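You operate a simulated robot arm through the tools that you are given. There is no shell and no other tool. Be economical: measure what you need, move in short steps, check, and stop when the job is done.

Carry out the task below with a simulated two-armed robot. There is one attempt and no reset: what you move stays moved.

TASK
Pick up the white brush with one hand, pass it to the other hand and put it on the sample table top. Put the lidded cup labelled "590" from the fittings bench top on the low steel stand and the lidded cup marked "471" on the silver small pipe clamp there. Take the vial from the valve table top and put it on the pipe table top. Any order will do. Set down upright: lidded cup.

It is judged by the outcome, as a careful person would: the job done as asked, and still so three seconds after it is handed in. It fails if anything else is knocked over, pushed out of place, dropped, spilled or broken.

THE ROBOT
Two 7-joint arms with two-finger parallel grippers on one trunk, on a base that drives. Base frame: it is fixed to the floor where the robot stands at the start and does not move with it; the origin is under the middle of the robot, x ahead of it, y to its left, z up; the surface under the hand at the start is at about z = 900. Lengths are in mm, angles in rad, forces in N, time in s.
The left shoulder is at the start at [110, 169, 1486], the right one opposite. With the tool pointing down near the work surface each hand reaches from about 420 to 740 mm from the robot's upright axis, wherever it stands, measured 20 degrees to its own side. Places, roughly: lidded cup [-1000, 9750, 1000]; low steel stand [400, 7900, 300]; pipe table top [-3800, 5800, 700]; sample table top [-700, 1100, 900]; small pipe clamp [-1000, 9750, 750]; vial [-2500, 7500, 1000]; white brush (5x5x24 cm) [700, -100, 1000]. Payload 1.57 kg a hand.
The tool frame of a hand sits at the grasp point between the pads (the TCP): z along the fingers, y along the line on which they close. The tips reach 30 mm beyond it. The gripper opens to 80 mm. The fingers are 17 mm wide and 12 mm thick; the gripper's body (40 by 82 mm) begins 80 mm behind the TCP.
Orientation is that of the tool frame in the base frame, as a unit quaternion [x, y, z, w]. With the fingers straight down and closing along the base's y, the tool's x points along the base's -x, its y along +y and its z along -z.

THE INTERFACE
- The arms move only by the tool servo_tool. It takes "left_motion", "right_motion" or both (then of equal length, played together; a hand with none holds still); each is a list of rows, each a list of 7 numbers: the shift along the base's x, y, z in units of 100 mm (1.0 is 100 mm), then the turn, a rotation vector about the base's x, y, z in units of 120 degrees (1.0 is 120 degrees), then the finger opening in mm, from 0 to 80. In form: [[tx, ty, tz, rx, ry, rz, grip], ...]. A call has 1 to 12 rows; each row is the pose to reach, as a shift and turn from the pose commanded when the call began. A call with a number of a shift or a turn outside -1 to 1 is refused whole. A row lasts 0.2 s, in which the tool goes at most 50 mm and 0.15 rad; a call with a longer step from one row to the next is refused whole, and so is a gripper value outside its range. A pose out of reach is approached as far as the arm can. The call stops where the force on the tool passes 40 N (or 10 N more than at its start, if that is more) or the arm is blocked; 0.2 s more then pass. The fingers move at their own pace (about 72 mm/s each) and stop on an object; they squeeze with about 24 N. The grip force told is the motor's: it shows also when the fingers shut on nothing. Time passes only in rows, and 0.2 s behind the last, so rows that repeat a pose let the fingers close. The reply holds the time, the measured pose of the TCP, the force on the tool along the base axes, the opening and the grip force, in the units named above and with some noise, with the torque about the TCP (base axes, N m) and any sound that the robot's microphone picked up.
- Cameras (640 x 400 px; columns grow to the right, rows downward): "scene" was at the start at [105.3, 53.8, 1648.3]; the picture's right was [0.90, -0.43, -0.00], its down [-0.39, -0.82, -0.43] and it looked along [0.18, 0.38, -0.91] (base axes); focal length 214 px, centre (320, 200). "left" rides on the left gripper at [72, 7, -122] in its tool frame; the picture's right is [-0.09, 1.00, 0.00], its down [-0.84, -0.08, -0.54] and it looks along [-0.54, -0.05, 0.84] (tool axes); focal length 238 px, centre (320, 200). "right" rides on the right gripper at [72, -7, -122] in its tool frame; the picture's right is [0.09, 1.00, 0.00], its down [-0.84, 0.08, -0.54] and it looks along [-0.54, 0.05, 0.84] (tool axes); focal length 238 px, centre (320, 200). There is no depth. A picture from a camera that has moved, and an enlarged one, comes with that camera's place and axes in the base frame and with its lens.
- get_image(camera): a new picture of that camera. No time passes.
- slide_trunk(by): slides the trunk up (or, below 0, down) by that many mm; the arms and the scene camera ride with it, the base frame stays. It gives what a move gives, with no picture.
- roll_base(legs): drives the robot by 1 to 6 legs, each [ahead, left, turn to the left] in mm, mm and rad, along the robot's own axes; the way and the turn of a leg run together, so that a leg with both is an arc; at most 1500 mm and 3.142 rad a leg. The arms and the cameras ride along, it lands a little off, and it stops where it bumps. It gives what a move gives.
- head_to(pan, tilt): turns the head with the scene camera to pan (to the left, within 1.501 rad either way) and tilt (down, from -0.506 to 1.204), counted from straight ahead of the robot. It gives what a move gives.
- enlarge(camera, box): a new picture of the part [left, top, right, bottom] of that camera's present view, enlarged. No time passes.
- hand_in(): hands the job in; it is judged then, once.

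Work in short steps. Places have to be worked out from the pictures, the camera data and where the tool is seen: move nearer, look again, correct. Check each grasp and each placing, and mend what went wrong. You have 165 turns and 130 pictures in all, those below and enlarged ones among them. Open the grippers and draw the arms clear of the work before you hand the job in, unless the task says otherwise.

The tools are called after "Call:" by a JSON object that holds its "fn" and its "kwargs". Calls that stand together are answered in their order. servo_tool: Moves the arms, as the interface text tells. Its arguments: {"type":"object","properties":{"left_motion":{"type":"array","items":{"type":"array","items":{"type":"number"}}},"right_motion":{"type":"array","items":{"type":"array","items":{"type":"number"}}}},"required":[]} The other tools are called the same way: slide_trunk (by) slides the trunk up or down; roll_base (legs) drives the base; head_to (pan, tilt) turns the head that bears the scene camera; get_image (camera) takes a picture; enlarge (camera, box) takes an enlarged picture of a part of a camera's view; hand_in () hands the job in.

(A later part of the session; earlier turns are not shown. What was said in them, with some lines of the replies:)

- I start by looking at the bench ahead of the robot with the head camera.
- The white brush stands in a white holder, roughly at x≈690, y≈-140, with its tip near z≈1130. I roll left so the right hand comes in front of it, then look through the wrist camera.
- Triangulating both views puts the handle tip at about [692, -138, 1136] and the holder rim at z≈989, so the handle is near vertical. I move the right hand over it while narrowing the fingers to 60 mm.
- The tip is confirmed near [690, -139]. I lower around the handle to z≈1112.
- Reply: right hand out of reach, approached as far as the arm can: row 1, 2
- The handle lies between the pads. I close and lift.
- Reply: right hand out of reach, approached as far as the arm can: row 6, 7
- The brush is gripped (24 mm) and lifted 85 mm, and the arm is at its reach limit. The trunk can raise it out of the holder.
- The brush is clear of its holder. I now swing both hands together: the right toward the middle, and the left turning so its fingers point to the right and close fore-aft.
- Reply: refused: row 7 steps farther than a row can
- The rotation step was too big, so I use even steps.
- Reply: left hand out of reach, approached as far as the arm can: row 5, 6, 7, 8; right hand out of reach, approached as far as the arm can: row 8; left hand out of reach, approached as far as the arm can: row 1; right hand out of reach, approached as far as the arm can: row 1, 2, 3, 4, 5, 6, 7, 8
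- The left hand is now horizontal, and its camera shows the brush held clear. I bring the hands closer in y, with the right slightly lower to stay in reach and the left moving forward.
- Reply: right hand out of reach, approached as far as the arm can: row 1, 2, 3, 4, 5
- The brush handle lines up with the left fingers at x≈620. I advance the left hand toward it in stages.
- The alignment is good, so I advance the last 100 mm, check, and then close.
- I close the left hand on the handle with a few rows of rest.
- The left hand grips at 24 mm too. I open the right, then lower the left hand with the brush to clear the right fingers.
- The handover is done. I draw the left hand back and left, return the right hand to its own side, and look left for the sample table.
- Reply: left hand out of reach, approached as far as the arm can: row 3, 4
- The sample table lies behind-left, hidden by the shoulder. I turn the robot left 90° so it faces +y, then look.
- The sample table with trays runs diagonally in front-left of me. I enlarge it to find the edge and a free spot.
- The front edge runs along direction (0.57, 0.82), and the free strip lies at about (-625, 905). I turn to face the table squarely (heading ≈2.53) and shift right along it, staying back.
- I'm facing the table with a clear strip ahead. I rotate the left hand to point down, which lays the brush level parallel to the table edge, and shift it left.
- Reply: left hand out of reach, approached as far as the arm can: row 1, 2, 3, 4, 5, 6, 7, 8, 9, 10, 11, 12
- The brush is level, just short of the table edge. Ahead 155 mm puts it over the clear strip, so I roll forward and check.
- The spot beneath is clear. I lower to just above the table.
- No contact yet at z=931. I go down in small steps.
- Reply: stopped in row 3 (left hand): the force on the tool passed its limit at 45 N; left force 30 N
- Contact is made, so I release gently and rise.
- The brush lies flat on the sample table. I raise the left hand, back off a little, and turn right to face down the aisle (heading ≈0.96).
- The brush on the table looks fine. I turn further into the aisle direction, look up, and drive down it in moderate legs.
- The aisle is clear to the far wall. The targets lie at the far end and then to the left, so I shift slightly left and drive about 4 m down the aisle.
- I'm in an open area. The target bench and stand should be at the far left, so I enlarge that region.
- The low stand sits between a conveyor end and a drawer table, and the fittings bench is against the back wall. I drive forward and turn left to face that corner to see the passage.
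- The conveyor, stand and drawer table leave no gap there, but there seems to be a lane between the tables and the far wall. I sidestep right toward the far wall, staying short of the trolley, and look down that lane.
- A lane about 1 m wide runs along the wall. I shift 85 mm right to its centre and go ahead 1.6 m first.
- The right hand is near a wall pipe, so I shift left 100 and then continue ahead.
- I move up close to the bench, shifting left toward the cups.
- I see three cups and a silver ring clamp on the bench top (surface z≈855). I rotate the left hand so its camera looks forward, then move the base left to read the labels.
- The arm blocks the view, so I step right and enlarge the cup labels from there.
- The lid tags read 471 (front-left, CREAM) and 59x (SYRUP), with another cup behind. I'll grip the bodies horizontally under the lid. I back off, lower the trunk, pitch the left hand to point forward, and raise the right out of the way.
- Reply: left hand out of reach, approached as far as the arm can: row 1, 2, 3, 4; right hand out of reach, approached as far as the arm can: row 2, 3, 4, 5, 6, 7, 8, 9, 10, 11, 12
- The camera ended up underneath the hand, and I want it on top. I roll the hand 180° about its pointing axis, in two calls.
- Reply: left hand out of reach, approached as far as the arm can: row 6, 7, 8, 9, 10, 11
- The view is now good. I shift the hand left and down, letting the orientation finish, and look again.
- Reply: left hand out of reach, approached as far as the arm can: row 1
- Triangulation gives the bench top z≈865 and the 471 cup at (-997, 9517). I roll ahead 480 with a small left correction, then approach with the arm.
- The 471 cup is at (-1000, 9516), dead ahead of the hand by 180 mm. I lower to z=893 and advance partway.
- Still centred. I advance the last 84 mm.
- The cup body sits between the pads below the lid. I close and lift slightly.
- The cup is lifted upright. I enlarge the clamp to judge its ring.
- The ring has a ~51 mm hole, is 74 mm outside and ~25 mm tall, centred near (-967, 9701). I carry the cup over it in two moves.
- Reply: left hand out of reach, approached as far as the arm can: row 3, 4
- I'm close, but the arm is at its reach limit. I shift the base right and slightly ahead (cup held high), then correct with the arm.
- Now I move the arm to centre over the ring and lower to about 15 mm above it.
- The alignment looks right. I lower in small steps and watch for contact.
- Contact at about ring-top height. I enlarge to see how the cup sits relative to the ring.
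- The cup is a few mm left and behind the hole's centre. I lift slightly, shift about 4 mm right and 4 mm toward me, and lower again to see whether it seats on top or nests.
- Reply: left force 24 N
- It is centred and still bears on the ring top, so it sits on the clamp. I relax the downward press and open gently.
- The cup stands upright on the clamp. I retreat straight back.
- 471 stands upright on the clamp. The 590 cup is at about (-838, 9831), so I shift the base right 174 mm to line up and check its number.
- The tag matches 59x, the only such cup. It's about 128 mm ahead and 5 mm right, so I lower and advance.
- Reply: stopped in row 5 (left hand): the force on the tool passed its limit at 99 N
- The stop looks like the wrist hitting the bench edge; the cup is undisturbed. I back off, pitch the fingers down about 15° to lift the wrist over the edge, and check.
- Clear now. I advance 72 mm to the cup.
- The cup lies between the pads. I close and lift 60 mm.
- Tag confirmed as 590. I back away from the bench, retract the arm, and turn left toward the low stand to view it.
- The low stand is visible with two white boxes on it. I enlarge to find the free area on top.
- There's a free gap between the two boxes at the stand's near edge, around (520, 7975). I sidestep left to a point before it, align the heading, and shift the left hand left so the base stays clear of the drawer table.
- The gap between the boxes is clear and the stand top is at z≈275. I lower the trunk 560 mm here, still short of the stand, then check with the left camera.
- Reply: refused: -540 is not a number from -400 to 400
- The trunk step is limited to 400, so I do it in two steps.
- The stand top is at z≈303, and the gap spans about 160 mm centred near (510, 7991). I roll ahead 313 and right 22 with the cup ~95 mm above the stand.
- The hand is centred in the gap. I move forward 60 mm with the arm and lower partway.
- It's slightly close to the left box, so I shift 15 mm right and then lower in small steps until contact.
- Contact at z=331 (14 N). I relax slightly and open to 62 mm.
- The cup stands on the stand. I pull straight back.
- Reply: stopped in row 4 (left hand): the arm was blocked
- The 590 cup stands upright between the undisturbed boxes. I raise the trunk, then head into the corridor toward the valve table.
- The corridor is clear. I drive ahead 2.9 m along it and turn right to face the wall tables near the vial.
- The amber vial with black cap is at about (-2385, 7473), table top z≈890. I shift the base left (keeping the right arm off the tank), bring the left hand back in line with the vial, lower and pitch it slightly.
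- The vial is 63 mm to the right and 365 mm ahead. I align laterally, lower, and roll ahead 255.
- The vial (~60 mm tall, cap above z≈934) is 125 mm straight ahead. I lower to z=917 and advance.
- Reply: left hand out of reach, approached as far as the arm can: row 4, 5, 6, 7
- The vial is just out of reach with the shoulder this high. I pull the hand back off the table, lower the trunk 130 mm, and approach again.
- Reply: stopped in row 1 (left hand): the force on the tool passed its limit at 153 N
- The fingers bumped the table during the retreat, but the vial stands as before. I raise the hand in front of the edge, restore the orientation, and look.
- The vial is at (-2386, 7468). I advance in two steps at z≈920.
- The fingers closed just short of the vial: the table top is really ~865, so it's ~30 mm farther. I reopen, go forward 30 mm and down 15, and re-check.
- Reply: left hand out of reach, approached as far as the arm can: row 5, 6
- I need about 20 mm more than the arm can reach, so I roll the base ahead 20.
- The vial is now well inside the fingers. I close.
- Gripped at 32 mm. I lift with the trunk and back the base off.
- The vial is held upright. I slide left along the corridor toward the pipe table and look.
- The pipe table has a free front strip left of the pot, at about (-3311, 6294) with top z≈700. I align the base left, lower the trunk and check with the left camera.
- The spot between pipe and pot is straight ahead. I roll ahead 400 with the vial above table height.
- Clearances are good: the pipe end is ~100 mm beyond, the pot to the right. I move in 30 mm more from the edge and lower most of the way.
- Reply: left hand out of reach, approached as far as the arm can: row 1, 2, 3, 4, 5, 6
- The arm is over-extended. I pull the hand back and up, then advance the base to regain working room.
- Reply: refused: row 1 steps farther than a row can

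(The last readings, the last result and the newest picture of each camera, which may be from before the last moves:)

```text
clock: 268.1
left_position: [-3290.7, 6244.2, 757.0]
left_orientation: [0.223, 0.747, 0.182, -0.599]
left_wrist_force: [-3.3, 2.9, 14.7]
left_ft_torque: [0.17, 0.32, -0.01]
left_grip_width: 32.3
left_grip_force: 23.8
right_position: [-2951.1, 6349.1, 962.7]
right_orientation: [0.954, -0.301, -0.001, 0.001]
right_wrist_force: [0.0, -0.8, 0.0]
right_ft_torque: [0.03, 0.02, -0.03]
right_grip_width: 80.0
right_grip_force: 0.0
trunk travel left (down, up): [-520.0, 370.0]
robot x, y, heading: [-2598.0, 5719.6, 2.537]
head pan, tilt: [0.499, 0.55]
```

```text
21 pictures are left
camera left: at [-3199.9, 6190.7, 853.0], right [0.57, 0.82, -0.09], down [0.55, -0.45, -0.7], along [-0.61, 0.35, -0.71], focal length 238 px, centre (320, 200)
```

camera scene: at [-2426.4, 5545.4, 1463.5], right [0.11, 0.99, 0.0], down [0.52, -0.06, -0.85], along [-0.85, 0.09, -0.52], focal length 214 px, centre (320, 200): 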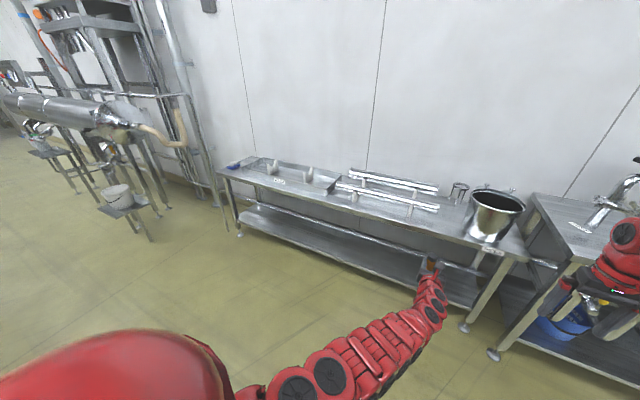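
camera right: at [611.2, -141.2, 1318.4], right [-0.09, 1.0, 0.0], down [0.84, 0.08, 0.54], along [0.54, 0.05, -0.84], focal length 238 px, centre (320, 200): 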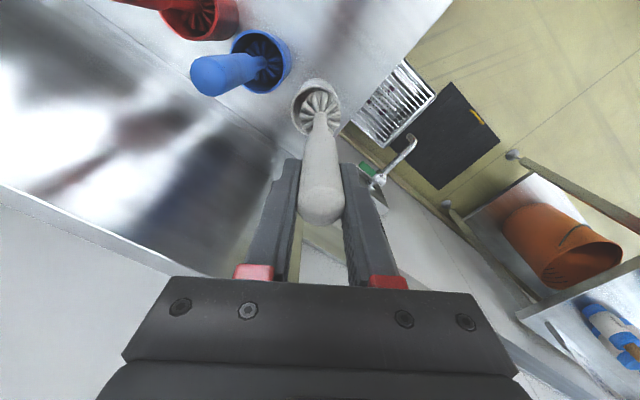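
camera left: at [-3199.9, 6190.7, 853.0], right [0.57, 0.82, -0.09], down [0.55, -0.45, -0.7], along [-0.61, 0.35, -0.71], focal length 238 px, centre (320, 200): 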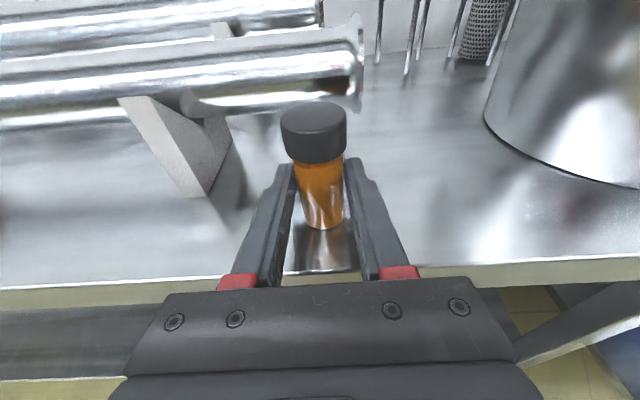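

The trunk step brought the vial gently onto the table (z≈720), ~35 mm from the edge. I lift it slightly, roll 35 mm farther in, and set down again.

Call:
{"fn": "slide_trunk", "kwargs": {"by": 20}}

Call:
{"fn": "roll_base", "kwargs": {"legs": [[35, 0, 0]]}}

Call:
{"fn": "slide_trunk", "kwargs": {"by": -14}}

Call:
{"fn": "get_image", "kwargs": {"camera": "left"}}

```text
clock: 268.8
left_position: [-3290.9, 6243.8, 771.0]
left_orientation: [0.224, 0.749, 0.181, -0.596]
left_wrist_force: [0.9, 0.0, -0.7]
left_ft_torque: [0.0, 0.0, 0.01]
left_grip_width: 31.8
left_grip_force: 24.0
right_position: [-2952.7, 6350.5, 980.7]
right_orientation: [0.954, -0.301, 0.0, 0.0]
right_wrist_force: [-0.1, 0.7, 0.0]
right_ft_torque: [0.02, 0.02, 0.0]
right_grip_width: 80.0
right_grip_force: 0.0
trunk travel left (down, up): [-540.0, 350.0]
robot x, y, heading: [-2593.5, 5720.7, 2.533]
head pan, tilt: [0.499, 0.55]
```

```text
clock: 269.7
left_position: [-3319.2, 6263.2, 774.2]
left_orientation: [0.224, 0.747, 0.183, -0.598]
left_wrist_force: [0.1, -0.9, -0.6]
left_ft_torque: [-0.01, 0.01, 0.05]
left_grip_width: 32.3
left_grip_force: 24.3
right_position: [-2980.4, 6368.4, 981.4]
right_orientation: [0.954, -0.3, 0.0, 0.001]
right_wrist_force: [0.1, 0.1, 0.4]
right_ft_torque: [-0.03, -0.01, -0.01]
right_grip_width: 80.2
right_grip_force: 0.1
trunk travel left (down, up): [-540.0, 350.0]
robot x, y, heading: [-2629.6, 5737.4, 2.532]
head pan, tilt: [0.499, 0.55]
```

```text
clock: 270.3
left_position: [-3319.4, 6264.0, 759.8]
left_orientation: [0.224, 0.748, 0.182, -0.597]
left_wrist_force: [0.2, 0.5, -0.3]
left_ft_torque: [0.0, -0.03, -0.02]
left_grip_width: 32.0
left_grip_force: 24.1
right_position: [-2980.1, 6369.6, 967.8]
right_orientation: [0.954, -0.301, 0.0, 0.001]
right_wrist_force: [-0.6, 0.2, 0.0]
right_ft_torque: [0.02, -0.03, 0.0]
right_grip_width: 80.0
right_grip_force: 0.1
trunk travel left (down, up): [-526.0, 364.0]
robot x, y, heading: [-2628.4, 5738.5, 2.531]
head pan, tilt: [0.499, 0.55]
```

```text
20 pictures are left
camera left: at [-3229.3, 6210.9, 856.9], right [0.57, 0.82, -0.09], down [0.55, -0.46, -0.7], along [-0.61, 0.35, -0.71], focal length 238 px, centre (320, 200)
```

left: 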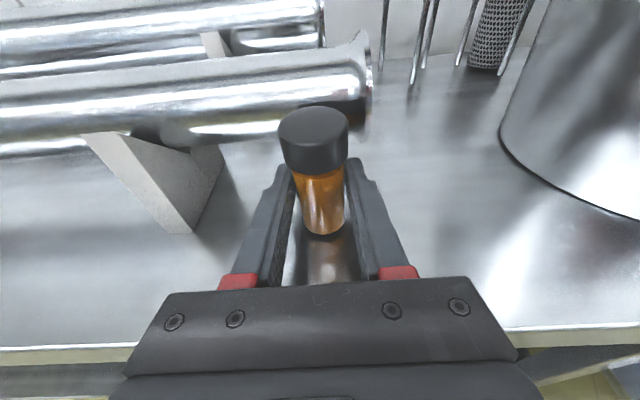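

I lower a last few millimetres until contact.

Call:
{"fn": "slide_trunk", "kwargs": {"by": -4}}

```text
clock: 270.8
left_position: [-3319.0, 6263.8, 757.4]
left_orientation: [0.223, 0.748, 0.181, -0.598]
left_wrist_force: [0.5, -0.6, 3.1]
left_ft_torque: [-0.03, -0.06, -0.03]
left_grip_width: 32.0
left_grip_force: 24.1
right_position: [-2980.1, 6369.1, 964.1]
right_orientation: [0.954, -0.301, 0.0, 0.001]
right_wrist_force: [-0.1, 0.4, 0.3]
right_ft_torque: [0.02, -0.01, 0.01]
right_grip_width: 80.2
right_grip_force: 0.1
trunk travel left (down, up): [-522.0, 368.0]
robot x, y, heading: [-2624.7, 5739.0, 2.53]
head pan, tilt: [0.499, 0.55]
```

Light contact. I open slowly without moving the arm, then back away with the base.

Call:
{"fn": "servo_tool", "kwargs": {"left_motion": [[0, 0, 0, 0, 0, 0, 33], [0, 0, 0, 0, 0, 0, 40], [0, 0, 0, 0, 0, 0, 50], [0, 0, 0, 0, 0, 0, 60], [0, 0, 0, 0, 0, 0, 64]]}}

Call:
{"fn": "get_image", "kwargs": {"camera": "left"}}

```text
clock: 272.0
left_position: [-3318.6, 6264.1, 755.8]
left_orientation: [0.224, 0.748, 0.182, -0.597]
left_wrist_force: [0.4, 0.1, -0.1]
left_ft_torque: [0.03, 0.04, -0.01]
left_grip_width: 64.0
left_grip_force: 0.1
right_position: [-2980.7, 6369.6, 964.4]
right_orientation: [0.954, -0.3, 0.0, 0.002]
right_wrist_force: [-0.1, 0.9, 1.1]
right_ft_torque: [0.0, 0.03, 0.01]
right_grip_width: 79.9
right_grip_force: 0.0
trunk travel left (down, up): [-522.0, 368.0]
robot x, y, heading: [-2627.1, 5738.0, 2.532]
head pan, tilt: [0.499, 0.55]
```

```text
19 pictures are left
camera left: at [-3229.4, 6211.0, 852.7], right [0.57, 0.82, -0.09], down [0.55, -0.46, -0.7], along [-0.61, 0.35, -0.71], focal length 238 px, centre (320, 200)
```

left: 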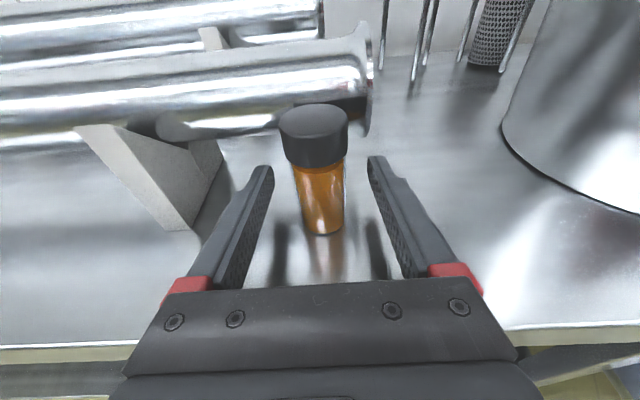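

The vial stands free and upright. I back the base straight out 350 mm and verify.

Call:
{"fn": "roll_base", "kwargs": {"legs": [[-350, 0, 0]]}}

Call:
{"fn": "get_image", "kwargs": {"camera": "left"}}

Call:
{"fn": "enlarge", "kwargs": {"camera": "scene", "box": [280, 140, 540, 300]}}

```text
clock: 274.3
left_position: [-3033.9, 6066.4, 756.7]
left_orientation: [0.225, 0.748, 0.183, -0.597]
left_wrist_force: [0.5, 0.3, 0.1]
left_ft_torque: [0.03, 0.03, -0.01]
left_grip_width: 64.0
left_grip_force: 0.1
right_position: [-2695.9, 6172.2, 964.1]
right_orientation: [0.954, -0.301, 0.0, 0.001]
right_wrist_force: [0.0, -0.7, -0.3]
right_ft_torque: [0.06, 0.03, 0.0]
right_grip_width: 79.9
right_grip_force: 0.1
trunk travel left (down, up): [-522.0, 368.0]
robot x, y, heading: [-2342.5, 5541.0, 2.529]
head pan, tilt: [0.499, 0.55]
```

```text
18 pictures are left
camera left: at [-2944.8, 6013.6, 853.3], right [0.57, 0.82, -0.09], down [0.55, -0.46, -0.7], along [-0.61, 0.35, -0.71], focal length 238 px, centre (320, 200)
```

left: 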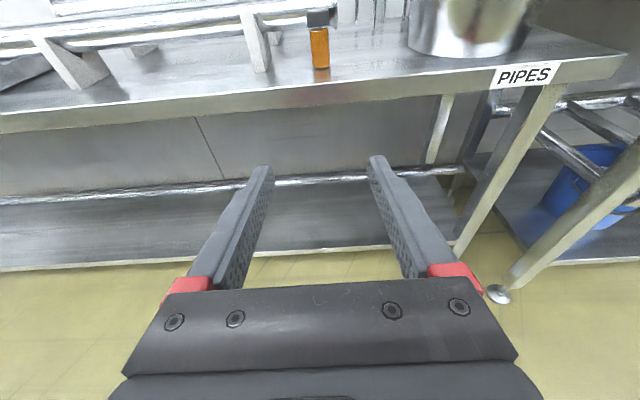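

```text
2.46 times, centred on (410, 220) of scene
camera zoom: at [-2498.0, 5595.4, 1415.5], right [0.11, 0.99, 0.0], down [0.52, -0.06, -0.85], along [-0.85, 0.1, -0.52], focal length 528 px, centre (98, 151)
```

zoom: 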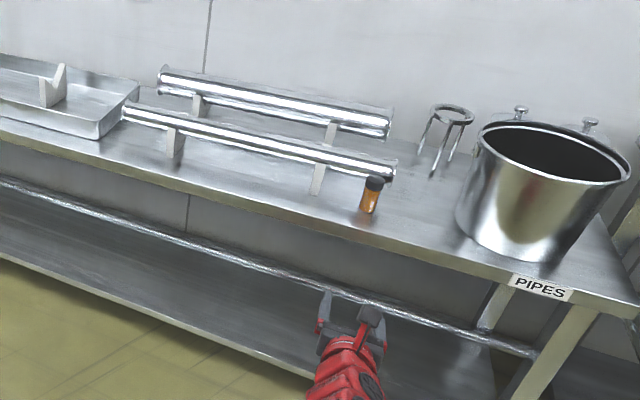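

All four items are placed and checked, the grippers are open and the arms are clear of the work. I hand in.

Call:
{"fn": "hand_in", "kwargs": {}}

```text
The job is handed in.
```

All four items are where you asked, each checked by camera after I let go, and the job is handed in. The left hand bumped the fittings bench edge and the valve table; nothing looked disturbed either time.

- **White brush:** picked up with the right hand, passed to the left and laid flat on the sample table top.
- **Cup "590":** upright on the low steel stand, between the two white boxes already there.
- **Cup "471":** upright on the silver pipe clamp on the fittings bench.
- **Vial:** upright on the pipe table top.
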